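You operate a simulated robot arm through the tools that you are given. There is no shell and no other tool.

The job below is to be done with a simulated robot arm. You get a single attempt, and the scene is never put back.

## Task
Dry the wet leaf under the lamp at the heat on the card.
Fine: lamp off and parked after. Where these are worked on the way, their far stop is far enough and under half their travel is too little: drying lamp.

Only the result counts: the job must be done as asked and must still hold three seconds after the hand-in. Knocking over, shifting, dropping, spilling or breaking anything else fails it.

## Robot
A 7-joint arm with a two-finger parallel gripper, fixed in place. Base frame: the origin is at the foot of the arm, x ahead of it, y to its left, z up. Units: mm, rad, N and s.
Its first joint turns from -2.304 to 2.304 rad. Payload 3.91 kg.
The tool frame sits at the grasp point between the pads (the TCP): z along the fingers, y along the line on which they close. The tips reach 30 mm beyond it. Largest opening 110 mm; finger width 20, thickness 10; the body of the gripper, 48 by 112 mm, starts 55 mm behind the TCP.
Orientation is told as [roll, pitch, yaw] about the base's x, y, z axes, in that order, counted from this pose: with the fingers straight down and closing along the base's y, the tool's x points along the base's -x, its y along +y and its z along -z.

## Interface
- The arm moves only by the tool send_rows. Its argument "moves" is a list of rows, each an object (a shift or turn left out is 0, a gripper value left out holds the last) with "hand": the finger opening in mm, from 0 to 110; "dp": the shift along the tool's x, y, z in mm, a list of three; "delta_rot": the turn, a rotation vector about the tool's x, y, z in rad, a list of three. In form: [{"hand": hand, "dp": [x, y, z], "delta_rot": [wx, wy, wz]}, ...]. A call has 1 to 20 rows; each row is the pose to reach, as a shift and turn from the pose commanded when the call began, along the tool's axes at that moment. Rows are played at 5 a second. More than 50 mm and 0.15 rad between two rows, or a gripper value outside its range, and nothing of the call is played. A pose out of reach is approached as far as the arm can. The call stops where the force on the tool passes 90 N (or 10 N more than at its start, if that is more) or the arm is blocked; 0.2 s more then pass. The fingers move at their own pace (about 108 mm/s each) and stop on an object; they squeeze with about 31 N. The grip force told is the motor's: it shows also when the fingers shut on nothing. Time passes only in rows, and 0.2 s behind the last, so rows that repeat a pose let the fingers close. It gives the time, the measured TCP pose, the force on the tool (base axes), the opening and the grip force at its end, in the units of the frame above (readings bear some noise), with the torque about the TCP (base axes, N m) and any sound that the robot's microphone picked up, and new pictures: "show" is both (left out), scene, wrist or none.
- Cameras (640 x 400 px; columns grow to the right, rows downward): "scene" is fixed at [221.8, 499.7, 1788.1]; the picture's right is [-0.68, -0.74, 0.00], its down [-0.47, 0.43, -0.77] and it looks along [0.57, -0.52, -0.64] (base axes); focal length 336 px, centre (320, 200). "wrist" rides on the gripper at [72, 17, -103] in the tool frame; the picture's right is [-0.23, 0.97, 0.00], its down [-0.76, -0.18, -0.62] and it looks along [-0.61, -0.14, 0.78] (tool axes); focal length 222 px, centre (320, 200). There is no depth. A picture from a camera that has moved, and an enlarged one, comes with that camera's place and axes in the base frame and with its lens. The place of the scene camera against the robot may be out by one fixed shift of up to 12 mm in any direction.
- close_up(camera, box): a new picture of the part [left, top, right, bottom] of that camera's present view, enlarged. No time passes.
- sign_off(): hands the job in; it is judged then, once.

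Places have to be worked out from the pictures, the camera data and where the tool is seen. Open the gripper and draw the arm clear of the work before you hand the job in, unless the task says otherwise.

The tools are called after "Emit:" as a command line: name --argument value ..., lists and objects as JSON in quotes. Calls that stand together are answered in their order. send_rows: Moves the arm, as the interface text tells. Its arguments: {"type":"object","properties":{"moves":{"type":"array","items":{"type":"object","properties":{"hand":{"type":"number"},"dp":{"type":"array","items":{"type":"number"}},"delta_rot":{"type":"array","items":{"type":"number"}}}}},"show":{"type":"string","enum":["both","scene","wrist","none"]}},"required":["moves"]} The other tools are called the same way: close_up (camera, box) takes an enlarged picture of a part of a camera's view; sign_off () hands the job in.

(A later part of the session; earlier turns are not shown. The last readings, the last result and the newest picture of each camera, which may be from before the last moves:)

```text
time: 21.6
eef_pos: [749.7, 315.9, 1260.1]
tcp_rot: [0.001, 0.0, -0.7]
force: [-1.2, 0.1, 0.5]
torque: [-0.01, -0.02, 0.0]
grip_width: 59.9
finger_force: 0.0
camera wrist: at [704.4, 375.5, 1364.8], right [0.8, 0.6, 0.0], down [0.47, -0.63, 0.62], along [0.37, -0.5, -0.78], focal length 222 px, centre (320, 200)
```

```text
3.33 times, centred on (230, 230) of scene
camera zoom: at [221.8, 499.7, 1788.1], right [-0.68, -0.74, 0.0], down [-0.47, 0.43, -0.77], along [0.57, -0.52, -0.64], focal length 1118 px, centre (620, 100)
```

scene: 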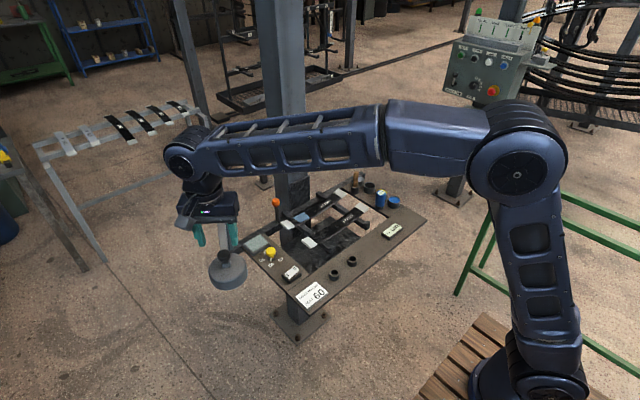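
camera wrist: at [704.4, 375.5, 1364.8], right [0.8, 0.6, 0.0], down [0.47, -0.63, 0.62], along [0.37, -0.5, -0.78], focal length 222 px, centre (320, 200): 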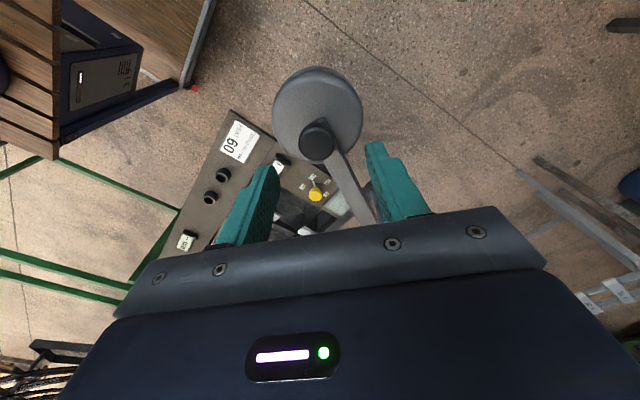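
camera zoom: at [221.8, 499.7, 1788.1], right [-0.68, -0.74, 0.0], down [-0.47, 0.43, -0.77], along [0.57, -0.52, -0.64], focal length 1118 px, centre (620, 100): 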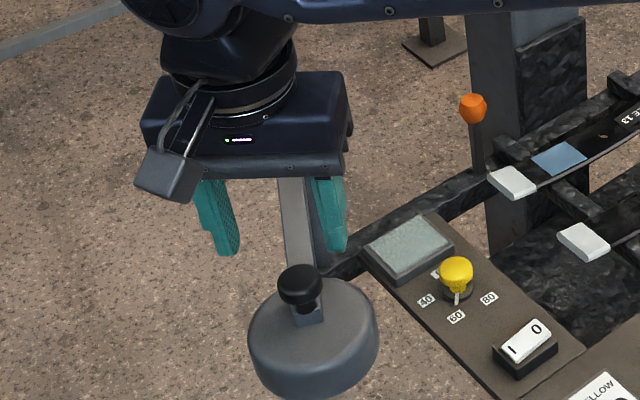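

The refined cap top is at (748, 314, 1197). I'll descend 52 mm so the tips straddle the cap above the lamp arm, with a small 2 mm lateral trim, and then close.

Emit:
send_rows --moves '[{"hand": 60, "dp": [0, -2, 15]}, {"dp": [0, -2, 30]}, {"dp": [0, -2, 45]}, {"dp": [0, -2, 52]}, {"dp": [0, -2, 52]}]' --show "wrist"

Emit:
close_up --camera "wrist" --box '[220, 80, 440, 240]'

Emit:
close_up --camera "scene" --box '[190, 210, 270, 290]'

```text
time: 22.8
eef_pos: [747.5, 315.9, 1207.2]
tcp_rot: [0.001, -0.001, -0.697]
force: [-1.1, -0.7, 0.3]
torque: [0.02, -0.03, 0.0]
grip_width: 60.0
finger_force: 0.1
camera wrist: at [702.1, 373.5, 1312.3], right [0.8, 0.6, 0.0], down [0.47, -0.63, 0.62], along [0.37, -0.5, -0.78], focal length 222 px, centre (320, 200)
```

wrist: 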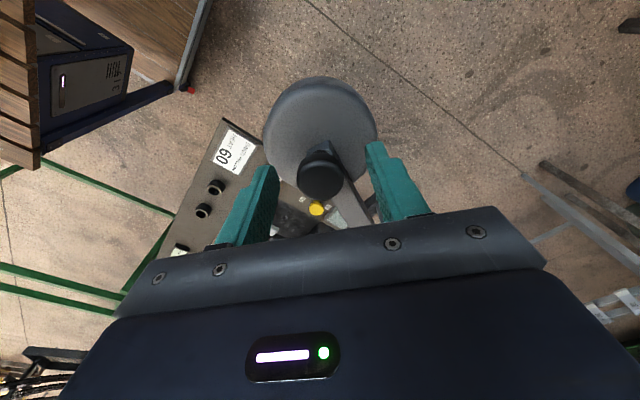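

```text
2.50 times, centred on (330, 160) of wrist
camera zoom: at [702.1, 373.5, 1312.3], right [0.8, 0.6, 0.0], down [0.47, -0.63, 0.62], along [0.37, -0.5, -0.78], focal length 555 px, centre (295, 300)
```

zoom: 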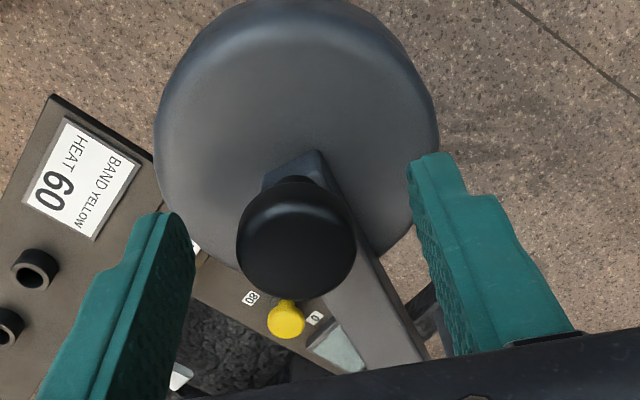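

```text
5.00 times, centred on (230, 250) of scene
camera zoom: at [221.8, 499.7, 1788.1], right [-0.68, -0.74, 0.0], down [-0.47, 0.43, -0.77], along [0.57, -0.52, -0.64], focal length 1678 px, centre (770, -50)
```

zoom: 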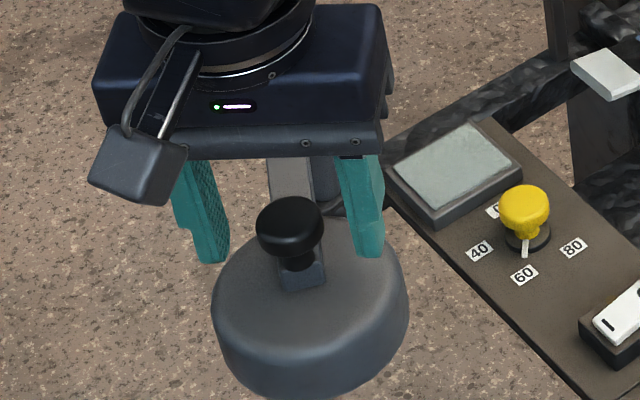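

The fingers straddle the cap evenly. I'll close now and check the side load.

Emit:
send_rows --moves '[{"hand": 15, "dp": [0, 0, 0]}, {"dp": [0, 0, 0]}, {"dp": [0, 0, 0]}]' --show "wrist"

Emit:
close_up --camera "scene" --box '[190, 210, 270, 290]'

```text
time: 23.6
eef_pos: [747.3, 314.3, 1207.6]
tcp_rot: [0.0, 0.001, -0.698]
force: [-0.2, -0.3, -1.1]
torque: [-0.05, -0.04, 0.08]
grip_width: 29.4
finger_force: 44.8
camera wrist: at [702.1, 373.5, 1312.4], right [0.8, 0.6, 0.0], down [0.47, -0.63, 0.62], along [0.37, -0.5, -0.78], focal length 222 px, centre (320, 200)
```

wrist: 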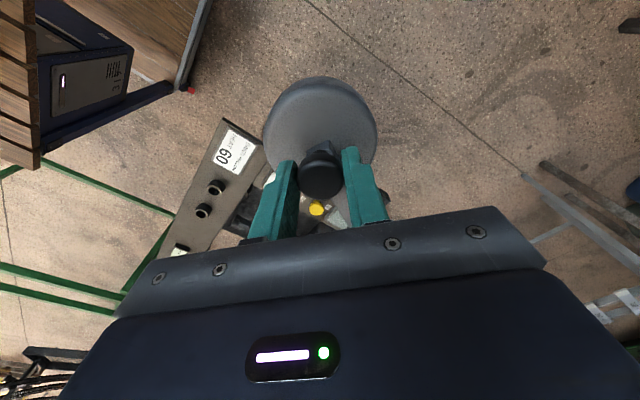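

```text
5.00 times, centred on (230, 250) of scene
camera zoom: at [221.8, 499.7, 1788.1], right [-0.68, -0.74, 0.0], down [-0.47, 0.43, -0.77], along [0.57, -0.52, -0.64], focal length 1678 px, centre (770, -50)
```

zoom: 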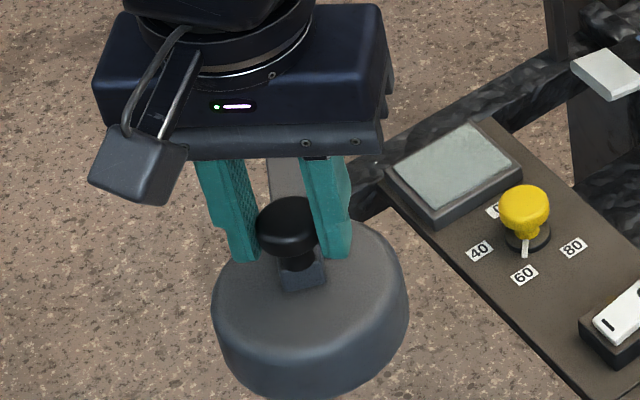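

The grip is firm at 29.4 mm with no side load. I'll start the swing along an arc about the estimated pivot (1018, 188), going 0.2 rad first to check the radial forces.

Emit:
send_rows --moves '[{"hand": 15, "dp": [-4.2, -14.3, 0], "delta_rot": [0, 0, -0.05]}, {"dp": [-9.1, -28.4, 0], "delta_rot": [0, 0, -0.1]}, {"dp": [-14.8, -42.3, 0], "delta_rot": [0, 0, -0.15]}, {"dp": [-21.1, -55.8, 0], "delta_rot": [0, 0, -0.2]}, {"dp": [-21.1, -55.8, 0], "delta_rot": [0, 0, -0.2]}]' --show "both"

```text
time: 24.8
eef_pos: [727.7, 258.0, 1207.2]
tcp_rot: [0.001, 0.001, -0.498]
force: [-9.9, 1.1, 4.2]
torque: [0.08, 0.3, -0.12]
grip_width: 29.3
finger_force: 45.2
camera wrist: at [671.3, 306.8, 1312.4], right [0.66, 0.75, 0.0], down [0.58, -0.52, 0.62], along [0.47, -0.41, -0.78], focal length 222 px, centre (320, 200)
```

scene: 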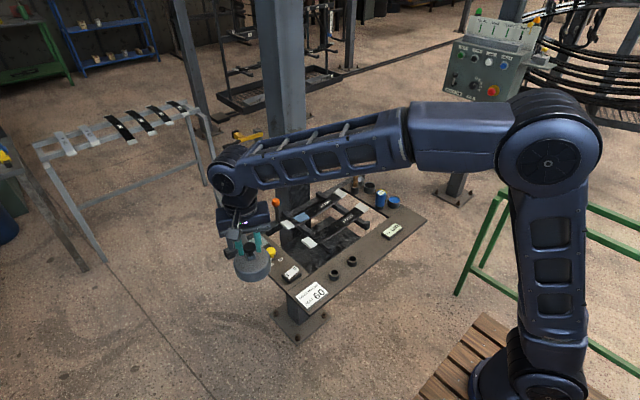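
wrist: 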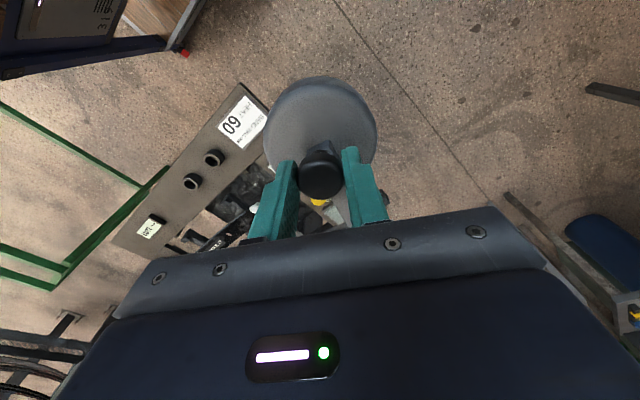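

The lamp swings freely and the radial force is under 10 N. I'll continue the arc by another 0.64 rad.

Emit:
send_rows --moves '[{"hand": 15, "dp": [-6.9, -22.9, 0], "delta_rot": [0, 0, -0.08]}, {"dp": [-15.6, -45.1, 0], "delta_rot": [0, 0, -0.16]}, {"dp": [-26.1, -66.5, 0], "delta_rot": [0, 0, -0.24]}, {"dp": [-38.3, -87.1, 0], "delta_rot": [0, 0, -0.32]}, {"dp": [-52.0, -106.6, 0], "delta_rot": [0, 0, -0.4]}, {"dp": [-67.3, -125.0, 0], "delta_rot": [0, 0, -0.48]}, {"dp": [-84.0, -142.1, 0], "delta_rot": [0, 0, -0.56]}, {"dp": [-102.0, -157.7, 0], "delta_rot": [0, 0, -0.64]}, {"dp": [-102.0, -157.7, 0], "delta_rot": [0, 0, -0.64]}]' --show "both"

```text
time: 26.8
eef_pos: [741.4, 68.9, 1207.1]
tcp_rot: [0.0, 0.003, 0.142]
force: [-5.4, -4.5, 5.7]
torque: [-0.07, 0.0, -0.25]
grip_width: 29.3
finger_force: 45.2
camera wrist: at [666.6, 75.3, 1312.2], right [0.09, 1.0, 0.0], down [0.78, -0.07, 0.62], along [0.62, -0.05, -0.78], focal length 222 px, centre (320, 200)
```

scene: 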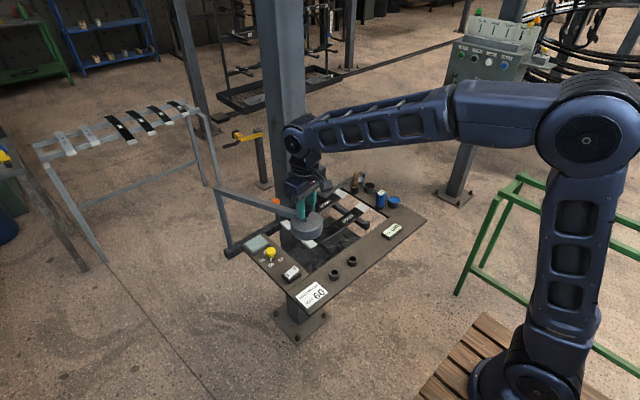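
wrist: 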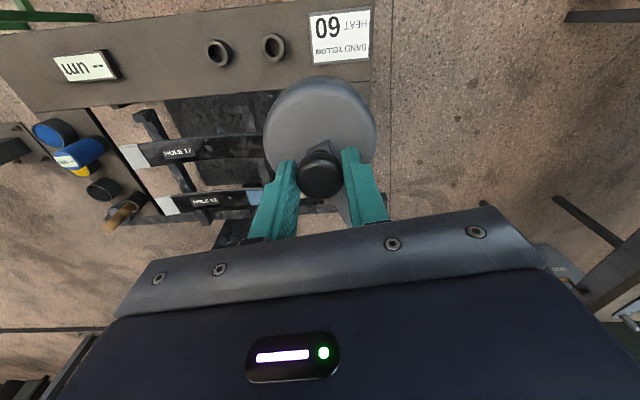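

The swing is smooth, and the lamp is now about 48° along. I'll continue another 0.64 rad toward the leaves with the same arc table.

Emit:
send_rows --moves '[{"hand": 15, "dp": [-6.9, -22.9, 0], "delta_rot": [0, 0, -0.08]}, {"dp": [-15.6, -45.1, 0], "delta_rot": [0, 0, -0.16]}, {"dp": [-26.1, -66.5, 0], "delta_rot": [0, 0, -0.24]}, {"dp": [-38.3, -87.1, 0], "delta_rot": [0, 0, -0.32]}, {"dp": [-52.0, -106.6, 0], "delta_rot": [0, 0, -0.4]}, {"dp": [-67.3, -125.0, 0], "delta_rot": [0, 0, -0.48]}, {"dp": [-84.0, -142.1, 0], "delta_rot": [0, 0, -0.56]}, {"dp": [-102.0, -157.7, 0], "delta_rot": [0, 0, -0.64]}, {"dp": [-102.0, -157.7, 0], "delta_rot": [0, 0, -0.64]}]' --show "both"

Emit:
close_up --camera "scene" --box '[200, 150, 360, 280]'

```text
time: 28.8
eef_pos: [863.9, -71.7, 1206.5]
tcp_rot: [-0.001, -0.001, 0.782]
force: [-22.1, -32.7, 1.7]
torque: [-0.65, 0.43, 0.12]
grip_width: 29.4
finger_force: 45.0
camera wrist: at [800.2, -111.6, 1312.2], right [-0.53, 0.85, 0.0], down [0.67, 0.41, 0.62], along [0.53, 0.33, -0.78], focal length 222 px, centre (320, 200)
```

scene: 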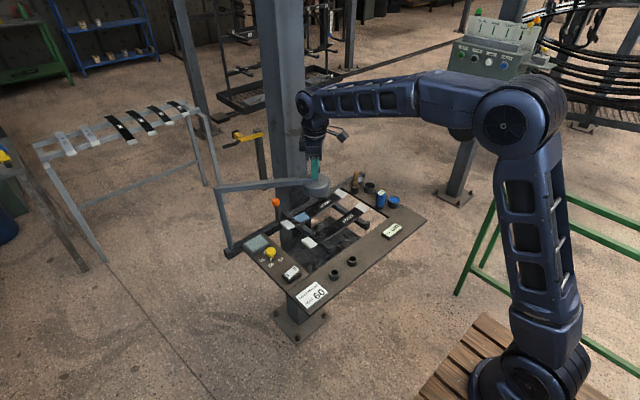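
wrist: 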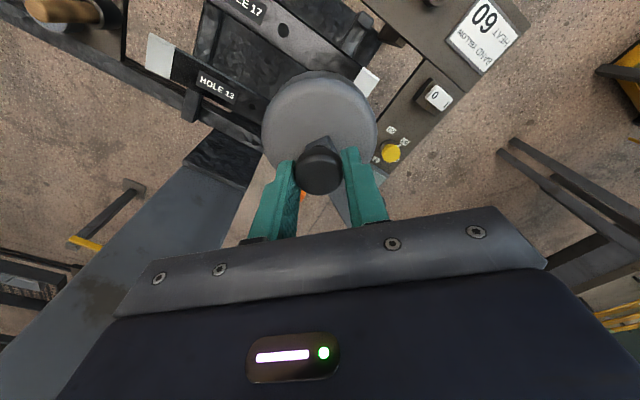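

```text
3.08 times, centred on (280, 215) of scene
camera zoom: at [221.8, 499.7, 1788.1], right [-0.68, -0.74, 0.0], down [-0.47, 0.43, -0.77], along [0.57, -0.52, -0.64], focal length 1032 px, centre (443, 154)
```

zoom: 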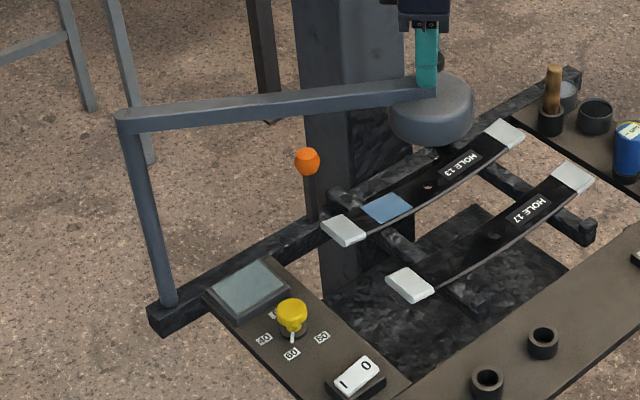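

The lamp is at about 240° of its arc, over the back leaf's end, and a roughly 39 N outward pull shows my radius is 2 mm short. I'll correct the radius and continue in smaller steps, watching for the stop.

Emit:
send_rows --moves '[{"hand": 15, "dp": [2.7, -0.7, 0]}, {"dp": [-2.2, -18.1, 0], "delta_rot": [0, 0, -0.06]}, {"dp": [-8.0, -35.2, 0], "delta_rot": [0, 0, -0.12]}, {"dp": [-14.9, -51.9, 0], "delta_rot": [0, 0, -0.18]}, {"dp": [-14.9, -51.9, 0], "delta_rot": [0, 0, -0.18]}]' --show "both"

```text
time: 30.0
eef_pos: [912.9, -95.6, 1208.2]
tcp_rot: [0.0, -0.001, 0.964]
force: [-1.9, -7.8, -16.8]
torque: [0.29, -0.44, -0.07]
grip_width: 29.5
finger_force: 45.0
camera wrist: at [857.6, -147.0, 1312.2], right [-0.67, 0.74, 0.0], down [0.58, 0.52, 0.62], along [0.46, 0.42, -0.78], focal length 222 px, centre (320, 200)
```

scene: 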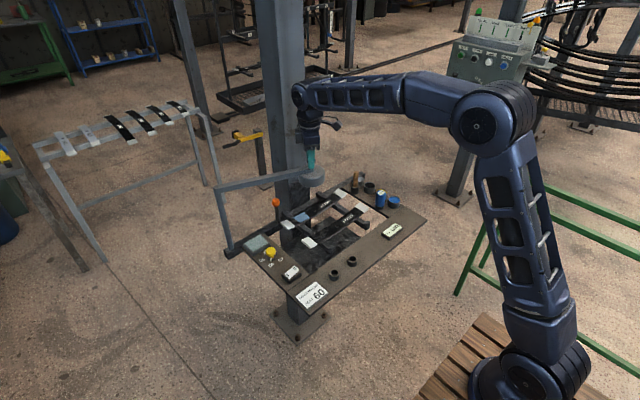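
wrist: 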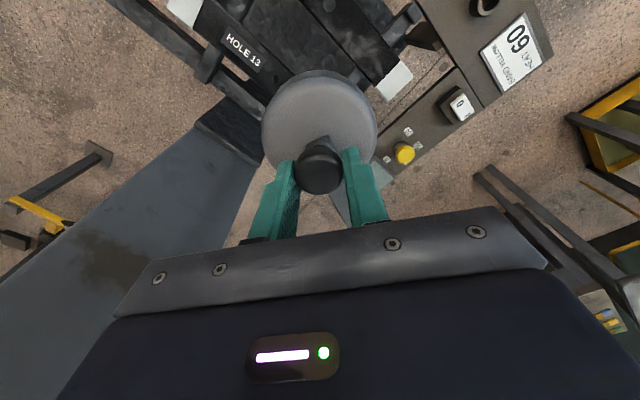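

It's moving well, at about 249° now. I'll hold the yaw to keep the gripper clear of the column and creep on toward the stop in small steps.

Emit:
send_rows --moves '[{"hand": 15, "dp": [-1.8, -7.6, 0]}, {"dp": [-3.8, -15.1, 0]}, {"dp": [-6.2, -22.7, 0]}, {"dp": [-8.8, -30.1, 0]}, {"dp": [-8.8, -30.1, 0]}]' --show "both"

Emit:
close_up --camera "scene" --box '[200, 100, 400, 250]'

```text
time: 31.2
eef_pos: [942.9, -106.2, 1209.2]
tcp_rot: [0.0, -0.002, 0.963]
force: [2.5, 4.1, -6.2]
torque: [0.37, -0.28, -0.03]
grip_width: 29.5
finger_force: 44.8
camera wrist: at [886.7, -156.5, 1312.6], right [-0.67, 0.74, 0.0], down [0.58, 0.52, 0.62], along [0.46, 0.42, -0.78], focal length 222 px, centre (320, 200)
```

scene: 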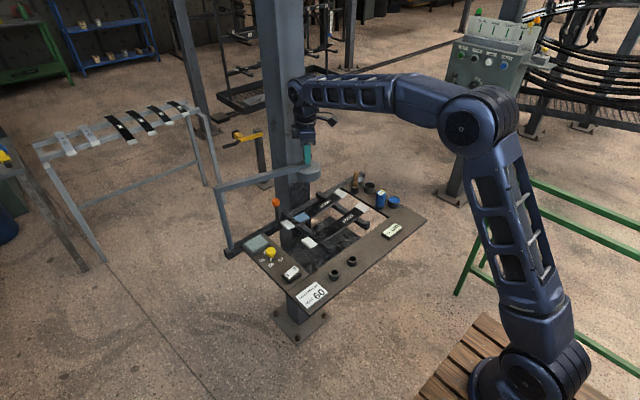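
wrist: 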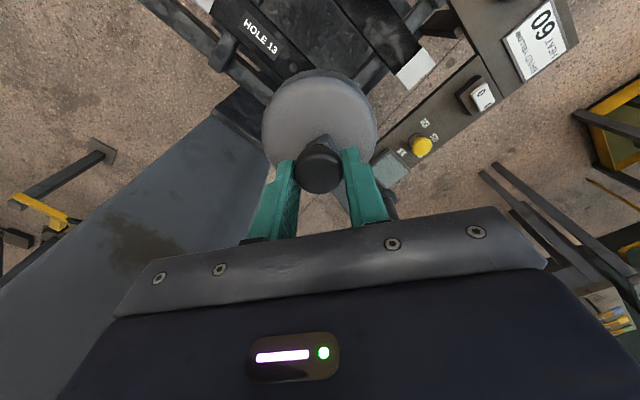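

```text
2.67 times, centred on (300, 175) of scene
camera zoom: at [221.8, 499.7, 1788.1], right [-0.68, -0.74, 0.0], down [-0.47, 0.43, -0.77], along [0.57, -0.52, -0.64], focal length 895 px, centre (373, 267)
```

zoom: 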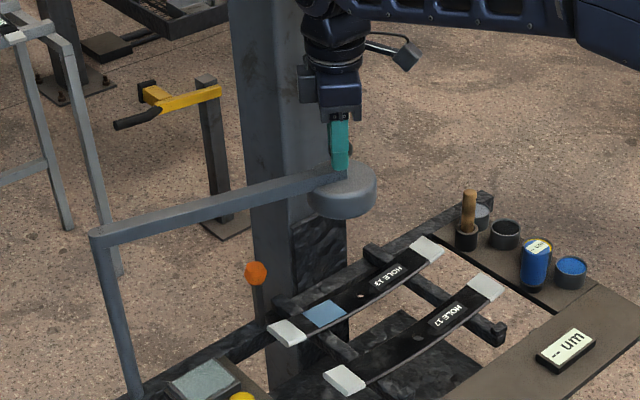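

There's no stop yet at about 255°, and the column face is near x≈1027. I'll turn the tool in place on the cap toward yaw ≈0.06 so the gripper body's narrow side faces the column before I go farther.

Emit:
send_rows --moves '[{"hand": 15, "delta_rot": [0, 0, 0.14]}, {"delta_rot": [0, 0, 0.28]}, {"delta_rot": [0, 0, 0.42]}, {"delta_rot": [0, 0, 0.56]}, {"delta_rot": [0, 0, 0.7]}, {"delta_rot": [0, 0, 0.8]}, {"delta_rot": [0, 0, 0.9]}, {"delta_rot": [0, 0, 0.9]}]' --show "both"

Emit:
close_up --camera "scene" --box '[240, 60, 400, 230]'

```text
time: 33.0
eef_pos: [942.9, -107.0, 1208.5]
tcp_rot: [0.0, 0.0, 0.062]
force: [-0.1, -1.9, 9.3]
torque: [-0.09, 0.22, -0.08]
grip_width: 29.5
finger_force: 44.9
camera wrist: at [868.5, -95.7, 1312.4], right [0.17, 0.99, 0.0], down [0.77, -0.13, 0.62], along [0.61, -0.1, -0.78], focal length 222 px, centre (320, 200)
```

scene: 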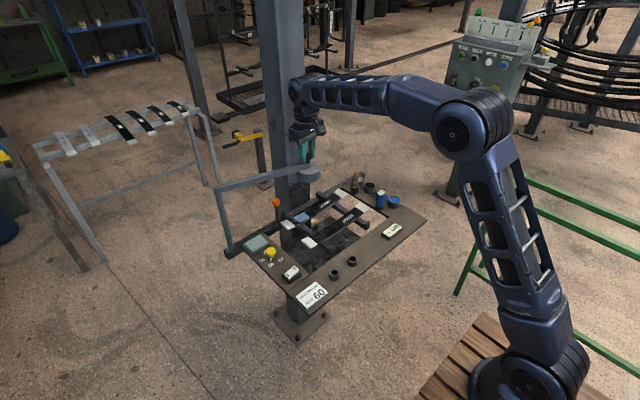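
wrist: 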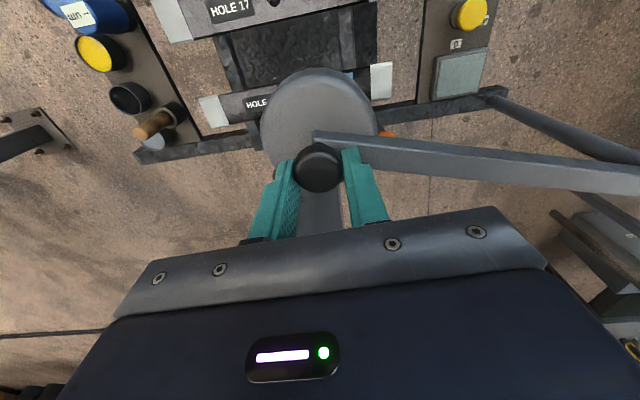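

```text
2.35 times, centred on (320, 145) of scene
camera zoom: at [221.8, 499.7, 1788.1], right [-0.68, -0.74, 0.0], down [-0.47, 0.43, -0.77], along [0.57, -0.52, -0.64], focal length 789 px, centre (320, 329)
```

zoom: 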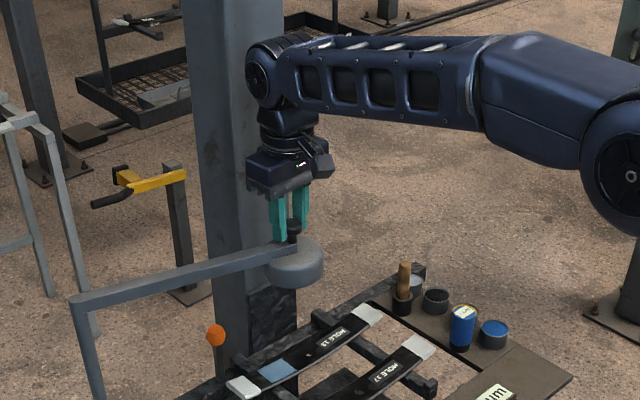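

Now the gripper's thin side faces the column. I'll creep a further 15 mm along the arc in small steps, feeling for the stop.

Emit:
send_rows --moves '[{"hand": 15, "dp": [-3.6, -1.0, 0]}, {"dp": [-7.1, -2.0, 0]}, {"dp": [-10.9, -3.1, 0]}, {"dp": [-14.7, -4.2, 0]}, {"dp": [-14.7, -4.2, 0]}]' --show "wrist"

Emit:
close_up --camera "scene" --box '[240, 60, 400, 230]'

```text
time: 34.2
eef_pos: [956.6, -110.4, 1207.7]
tcp_rot: [0.0, 0.0, 0.06]
force: [-1.5, -5.6, 9.8]
torque: [-0.08, 0.44, 0.07]
grip_width: 29.1
finger_force: 44.9
camera wrist: at [882.3, -99.3, 1312.4], right [0.17, 0.99, 0.0], down [0.77, -0.13, 0.62], along [0.61, -0.1, -0.78], focal length 222 px, centre (320, 200)
```

wrist: 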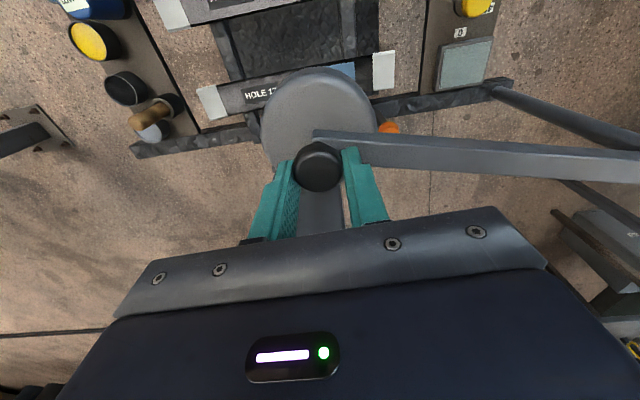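

```text
2.35 times, centred on (320, 145) of scene
camera zoom: at [221.8, 499.7, 1788.1], right [-0.68, -0.74, 0.0], down [-0.47, 0.43, -0.77], along [0.57, -0.52, -0.64], focal length 789 px, centre (320, 329)
```

zoom: 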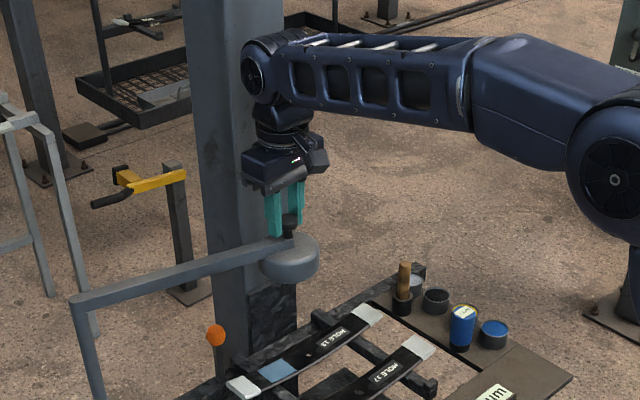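

The lamp is now centred over leaf HOLE 13 (x≈956), with no stop felt yet. I'll keep creeping on in 4 mm steps, watching the force.

Emit:
send_rows --moves '[{"hand": 15, "dp": [-3.8, -1.0, 0]}, {"dp": [-7.6, -2.0, 0]}, {"dp": [-7.6, -2.0, 0]}]' --show "none"

```text
time: 35.0
eef_pos: [964.1, -111.6, 1208.3]
tcp_rot: [0.0, 0.002, 0.061]
force: [-38.8, -4.6, -0.7]
torque: [-0.07, 0.77, -0.04]
grip_width: 29.3
finger_force: 44.9
```

A 39 N reaction along -x shows the lamp is against its far stop. I'll ease off 2 mm to unload, then open and rise straight up.

Emit:
send_rows --moves '[{"hand": 15, "dp": [1.8, 0, 0]}, {"hand": 15, "dp": [1.8, 0, 0]}, {"hand": 60, "dp": [1.8, 0, 0]}, {"hand": 60, "dp": [1.8, 0, 0]}, {"dp": [1.8, 0, -20]}, {"dp": [1.8, 0, -45]}, {"dp": [1.8, 0, -80]}, {"dp": [1.8, 0, -80]}]' --show "both"

Emit:
close_up --camera "scene" --box '[210, 130, 370, 280]'

```text
time: 36.8
eef_pos: [962.6, -111.7, 1288.8]
tcp_rot: [0.001, 0.001, 0.064]
force: [0.3, -0.5, -0.6]
torque: [0.01, -0.01, 0.02]
grip_width: 60.1
finger_force: 0.0
camera wrist: at [889.3, -99.4, 1393.2], right [0.17, 0.99, 0.0], down [0.77, -0.13, 0.62], along [0.61, -0.1, -0.78], focal length 222 px, centre (320, 200)
```

scene: 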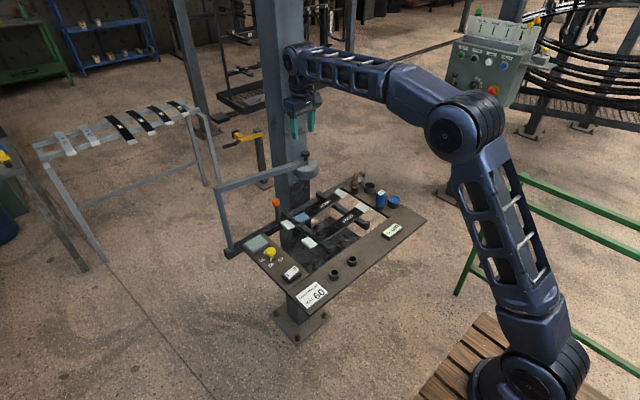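
wrist: 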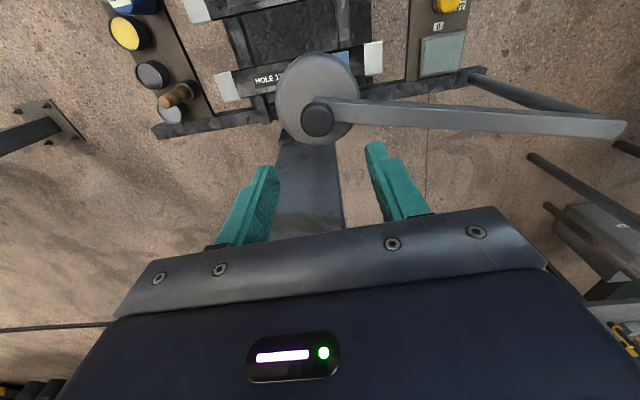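

```text
2.67 times, centred on (290, 205) of scene
camera zoom: at [221.8, 499.7, 1788.1], right [-0.68, -0.74, 0.0], down [-0.47, 0.43, -0.77], along [0.57, -0.52, -0.64], focal length 895 px, centre (400, 187)
```

zoom: 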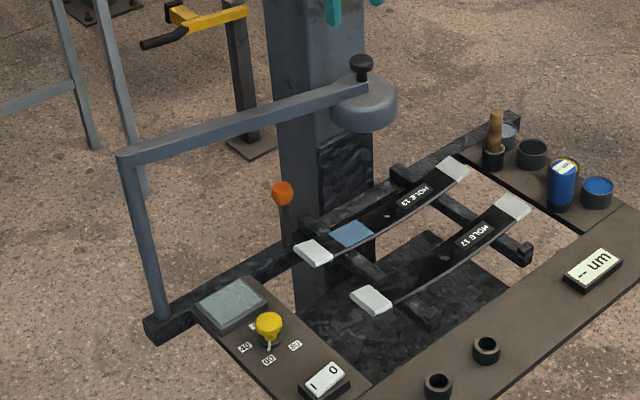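

The lamp stands over the HOLE 13 leaf at its far stop. Next I go to the switch (around (778, 106)); "I" is on its +y half. I'll move over it with the fingers closed and take a closer look.

Emit:
send_rows --moves '[{"hand": 0, "dp": [24, 35, 0], "delta_rot": [0, 0, 0.01]}, {"dp": [48, 70, 0], "delta_rot": [0, 0, 0.02]}, {"dp": [73, 104, 0], "delta_rot": [0, 0, 0.03]}, {"dp": [97, 139, 0], "delta_rot": [0, 0, 0.04]}, {"dp": [121, 174, 0], "delta_rot": [0, 0, 0.05]}, {"dp": [145, 208, 0], "delta_rot": [0, 0, 0.06]}, {"dp": [170, 243, 0], "delta_rot": [0, 0, 0.063]}, {"dp": [170, 243, 40], "delta_rot": [0, 0, 0.063]}, {"dp": [170, 243, 80], "delta_rot": [0, 0, 0.063]}, {"dp": [170, 243, 120], "delta_rot": [0, 0, 0.063]}, {"dp": [170, 243, 160], "delta_rot": [0, 0, 0.063]}, {"dp": [170, 243, 200], "delta_rot": [0, 0, 0.063]}, {"dp": [170, 243, 238], "delta_rot": [0, 0, 0.063]}, {"dp": [170, 243, 238], "delta_rot": [0, 0, 0.063]}]' --show "both"

Emit:
close_up --camera "wrist" --box '[240, 50, 420, 180]'

Emit:
close_up --camera "scene" --box '[250, 230, 330, 290]'

```text
time: 39.8
eef_pos: [778.7, 119.7, 1049.9]
tcp_rot: [0.0, 0.002, -0.001]
force: [-0.8, 0.1, -0.7]
torque: [-0.03, 0.03, 0.02]
grip_width: 0.0
finger_force: 30.8
camera wrist: at [705.6, 136.1, 1154.9], right [0.23, 0.97, 0.0], down [0.76, -0.18, 0.62], along [0.61, -0.14, -0.78], focal length 222 px, centre (320, 200)
```

scene: 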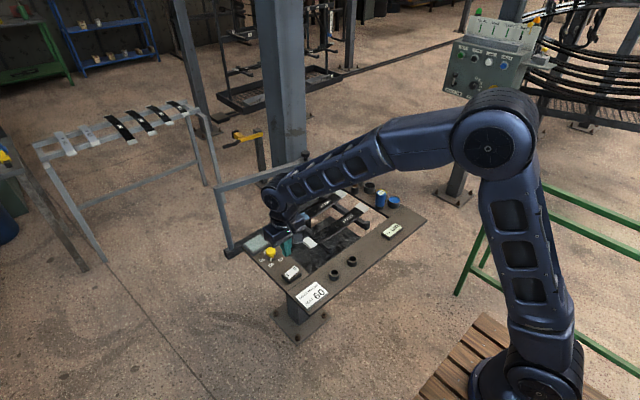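
wrist: 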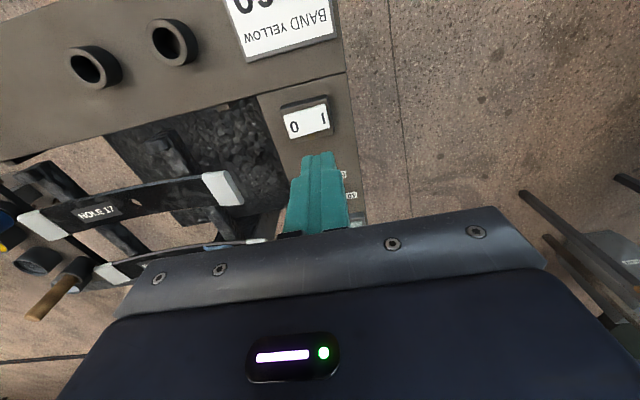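

```text
3.08 times, centred on (330, 115) of wrist
camera zoom: at [705.6, 136.1, 1154.9], right [0.23, 0.97, 0.0], down [0.76, -0.18, 0.62], along [0.61, -0.14, -0.78], focal length 684 px, centre (289, 462)
```

zoom: 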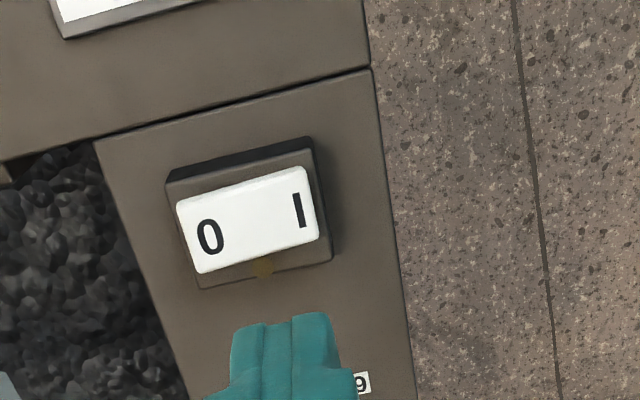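

```text
6.67 times, centred on (290, 260) of scene
camera zoom: at [221.8, 499.7, 1788.1], right [-0.68, -0.74, 0.0], down [-0.47, 0.43, -0.77], along [0.57, -0.52, -0.64], focal length 2237 px, centre (520, -200)
```

zoom: 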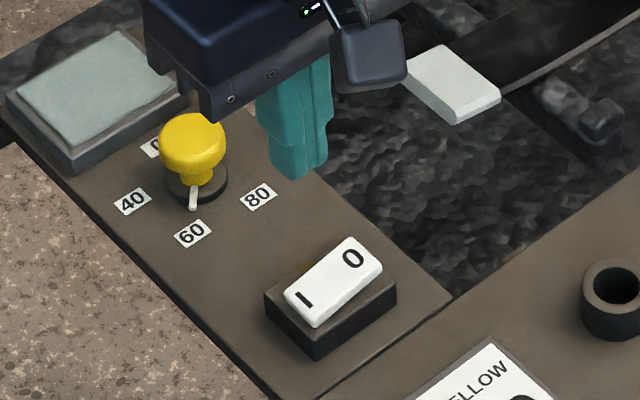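

Emit:
close_up --camera "scene" --box '[278, 256, 304, 284]'

Emit:
close_up --camera "wrist" --box '[275, 85, 345, 140]'

```text
14.29 times, centred on (291, 270) of scene
camera zoom: at [221.8, 499.7, 1788.1], right [-0.68, -0.74, 0.0], down [-0.47, 0.43, -0.77], along [0.57, -0.52, -0.64], focal length 4793 px, centre (734, -800)
```

zoom: 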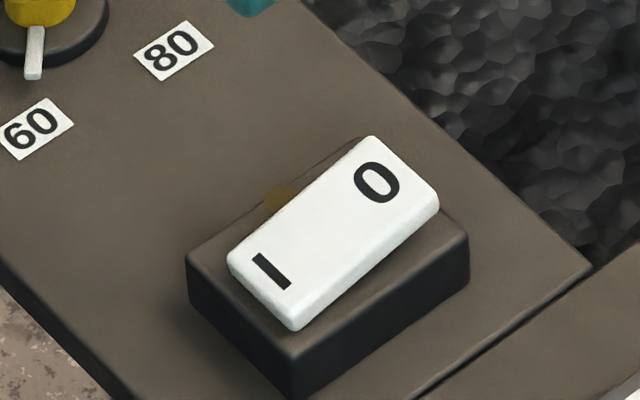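

```text
7.27 times, centred on (310, 112) of wrist
camera zoom: at [705.6, 136.1, 1154.9], right [0.23, 0.97, 0.0], down [0.76, -0.18, 0.62], along [0.61, -0.14, -0.78], focal length 1615 px, centre (393, 836)
```

zoom: 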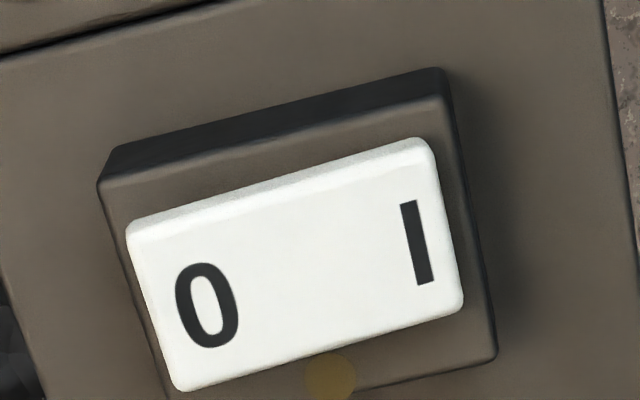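

The rocker looks tilted with its 0 end raised. Before pressing anything I'll check whether the lamp looks lit and whether the leaf has changed.

Emit:
close_up --camera "scene" --box '[270, 140, 370, 240]'

Emit:
close_up --camera "wrist" --box '[0, 130, 290, 320]'

Emit:
close_up --camera "scene" --box '[235, 225, 285, 262]'

```text
4.00 times, centred on (320, 190) of scene
camera zoom: at [221.8, 499.7, 1788.1], right [-0.68, -0.74, 0.0], down [-0.47, 0.43, -0.77], along [0.57, -0.52, -0.64], focal length 1342 px, centre (320, 240)
```

zoom: 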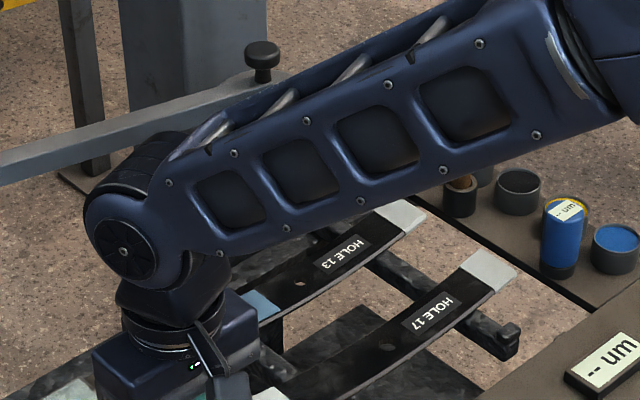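

```text
2.11 times, centred on (145, 225) of wrist
camera zoom: at [705.6, 136.1, 1154.9], right [0.23, 0.97, 0.0], down [0.76, -0.18, 0.62], along [0.61, -0.14, -0.78], focal length 468 px, centre (688, 147)
```

zoom: 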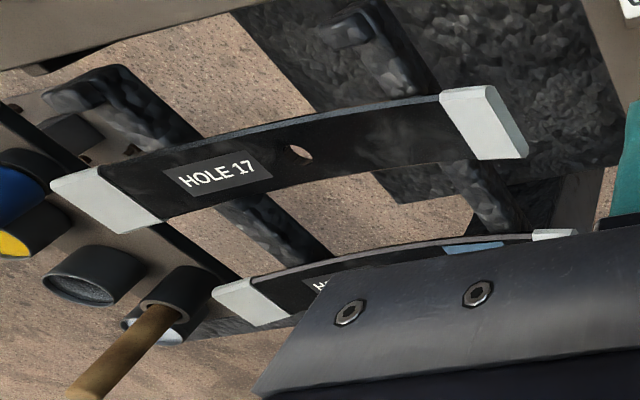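

```text
10.81 times, centred on (260, 244) of scene
camera zoom: at [221.8, 499.7, 1788.1], right [-0.68, -0.74, 0.0], down [-0.47, 0.43, -0.77], along [0.57, -0.52, -0.64], focal length 3627 px, centre (969, -270)
```

zoom: 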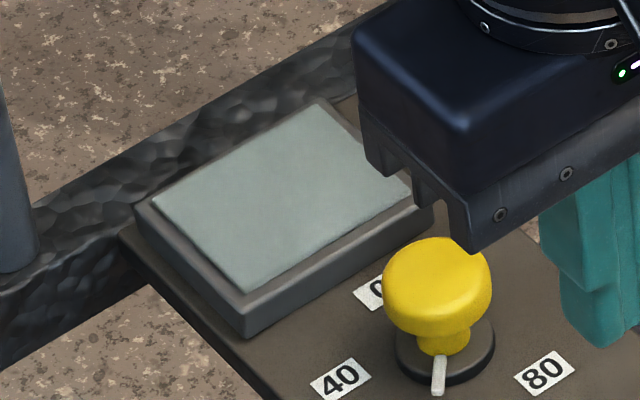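

I can't tell the state for certain, so I'll press the "I" half (around (780, 120)), which is safe either way. I'll come down to about 8 mm above it first.

Emit:
send_rows --moves '[{"hand": 0, "dp": [-1, 0, 30]}, {"dp": [-1, 0, 60]}, {"dp": [-1, 0, 80]}, {"dp": [-1, 0, 88]}, {"dp": [-1, 0, 88]}]' --show "wrist"

Emit:
close_up --camera "wrist" --box '[250, 100, 390, 220]'

Emit:
close_up --camera "scene" --box '[270, 240, 320, 290]'

```text
time: 41.0
eef_pos: [779.4, 119.9, 961.4]
tcp_rot: [0.0, -0.002, -0.002]
force: [-0.3, -0.1, -0.3]
torque: [-0.01, -0.01, -0.02]
grip_width: 0.0
finger_force: 31.4
camera wrist: at [706.3, 136.3, 1066.1], right [0.23, 0.97, 0.0], down [0.76, -0.18, 0.62], along [0.61, -0.14, -0.78], focal length 222 px, centre (320, 200)
```

wrist: 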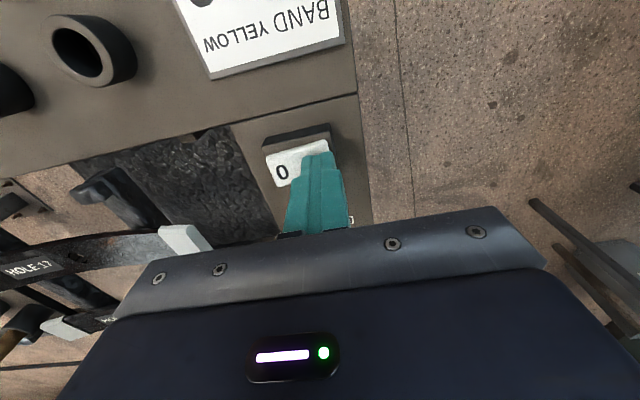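

```text
3.33 times, centred on (320, 160) of wrist
camera zoom: at [706.3, 136.3, 1066.1], right [0.23, 0.97, 0.0], down [0.76, -0.18, 0.62], along [0.61, -0.14, -0.78], focal length 740 px, centre (320, 333)
```

zoom: 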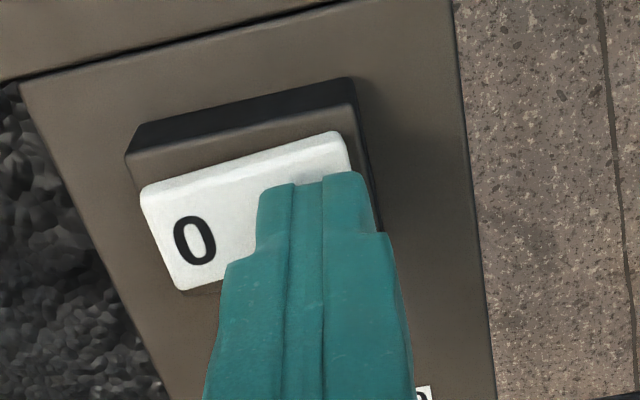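

```text
8.00 times, centred on (295, 265) of scene
camera zoom: at [221.8, 499.7, 1788.1], right [-0.68, -0.74, 0.0], down [-0.47, 0.43, -0.77], along [0.57, -0.52, -0.64], focal length 2684 px, centre (520, -320)
```

zoom: 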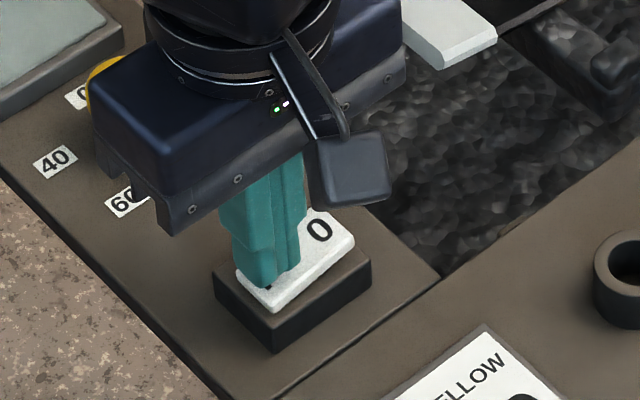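

The tip is right above the I half. I'll lower 10 mm in 2 mm steps and read the force.

Emit:
send_rows --moves '[{"hand": 0, "dp": [0, 0, 2]}, {"dp": [0, 0, 4]}, {"dp": [0, 0, 6]}, {"dp": [0, 0, 8]}, {"dp": [0, 0, 9.5]}]' --show "none"

```text
time: 42.2
eef_pos: [779.4, 121.0, 955.0]
tcp_rot: [0.001, -0.003, 0.0]
force: [-5.7, 10.9, 36.7]
torque: [-0.04, 0.18, -0.11]
grip_width: 0.0
finger_force: 30.8
```

Contact at tip z≈925 with 37 N and no give yet. I'll press 2 mm more and look for a click.

Emit:
send_rows --moves '[{"hand": 0, "dp": [0, 0, 1]}, {"dp": [0, 0, 2]}, {"dp": [0, 0, 2]}]' --show "both"

Emit:
close_up --camera "scene" --box '[270, 240, 320, 290]'

Emit:
close_up --camera "wrist" --box '[250, 100, 390, 220]'

```text
time: 43.0
eef_pos: [779.2, 121.6, 954.0]
tcp_rot: [0.003, -0.009, -0.001]
force: [-2.1, 18.0, 86.9]
torque: [-0.26, 0.19, -0.11]
grip_width: 0.1
finger_force: 31.4
camera wrist: at [705.6, 137.4, 1058.2], right [0.23, 0.97, 0.0], down [0.76, -0.18, 0.63], along [0.61, -0.14, -0.78], focal length 222 px, centre (320, 200)
```

scene: 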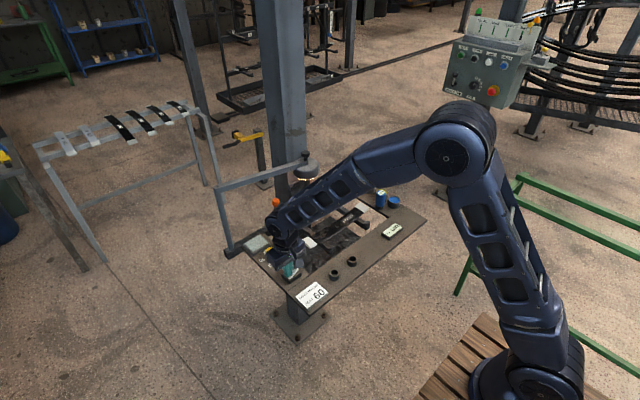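
wrist: 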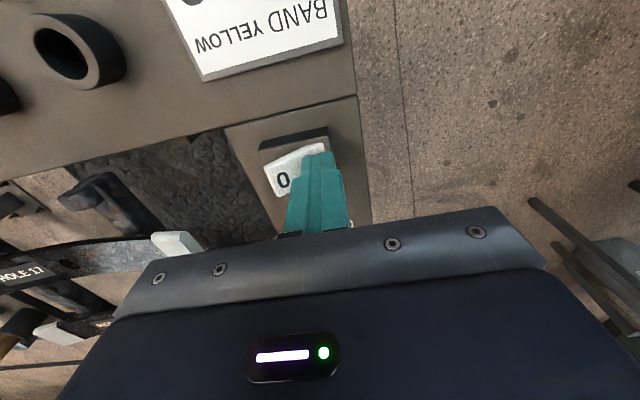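

```text
8.00 times, centred on (295, 265) of scene
camera zoom: at [221.8, 499.7, 1788.1], right [-0.68, -0.74, 0.0], down [-0.47, 0.43, -0.77], along [0.57, -0.52, -0.64], focal length 2684 px, centre (520, -320)
```

zoom: 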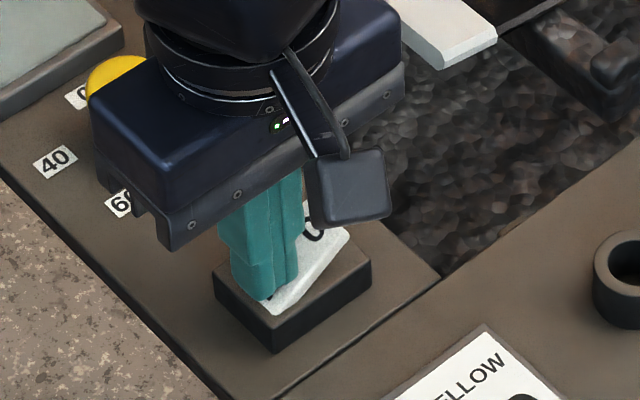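

```text
3.33 times, centred on (320, 160) of wrist
camera zoom: at [705.6, 137.4, 1058.2], right [0.23, 0.97, 0.0], down [0.76, -0.18, 0.63], along [0.61, -0.14, -0.78], focal length 740 px, centre (320, 333)
```

zoom: 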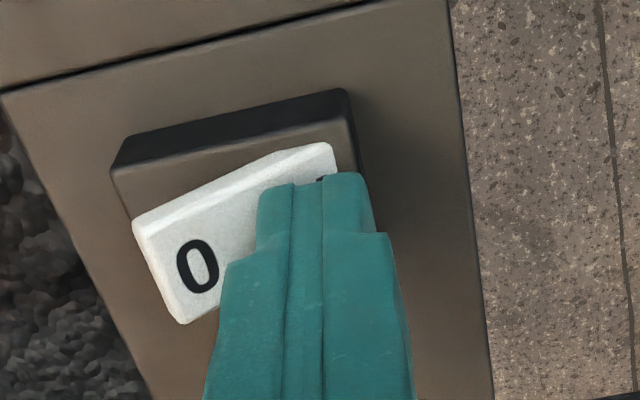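

The rocker has tipped further (0 end now well up), and the lamp's underside appears to glow. I'll lift off and verify.

Emit:
send_rows --moves '[{"hand": 0, "dp": [0, 0, -5]}, {"dp": [0, 0, -15]}, {"dp": [0, 0, -45]}, {"dp": [0, 0, -80]}, {"dp": [0, 0, -80]}]' --show "both"

Emit:
close_up --camera "scene" --box '[240, 140, 360, 290]'

Emit:
close_up --camera "wrist" --box '[250, 70, 390, 190]'

```text
time: 44.2
eef_pos: [779.0, 120.1, 1030.4]
tcp_rot: [0.0, 0.001, -0.001]
force: [-0.1, -0.6, 0.0]
torque: [-0.02, 0.02, -0.02]
grip_width: 0.0
finger_force: 31.3
camera wrist: at [705.6, 136.2, 1135.1], right [0.23, 0.97, 0.0], down [0.76, -0.18, 0.62], along [0.61, -0.14, -0.78], focal length 222 px, centre (320, 200)
```

scene: 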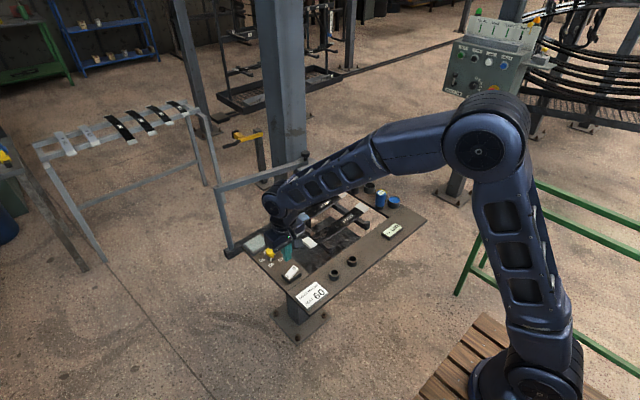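
wrist: 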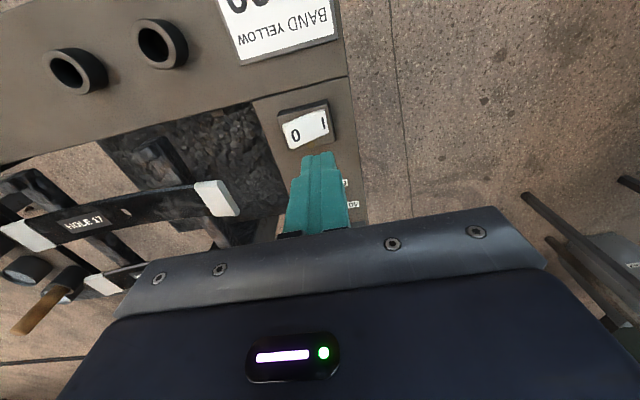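

```text
2.67 times, centred on (300, 215) of scene
camera zoom: at [221.8, 499.7, 1788.1], right [-0.68, -0.74, 0.0], down [-0.47, 0.43, -0.77], along [0.57, -0.52, -0.64], focal length 895 px, centre (373, 160)
```

zoom: 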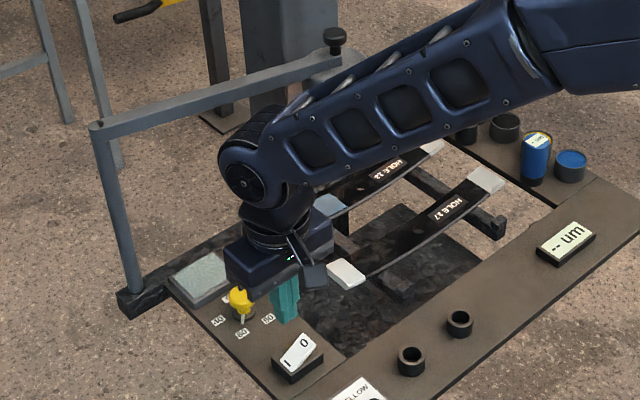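

```text
3.33 times, centred on (320, 130) of wrist
camera zoom: at [705.6, 136.2, 1135.1], right [0.23, 0.97, 0.0], down [0.76, -0.18, 0.62], along [0.61, -0.14, -0.78], focal length 740 px, centre (320, 433)
```

zoom: 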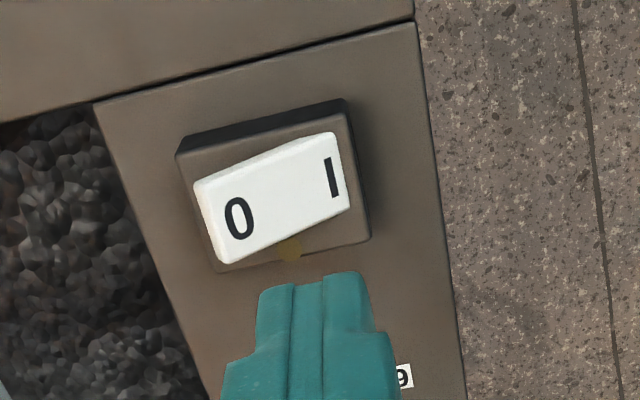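

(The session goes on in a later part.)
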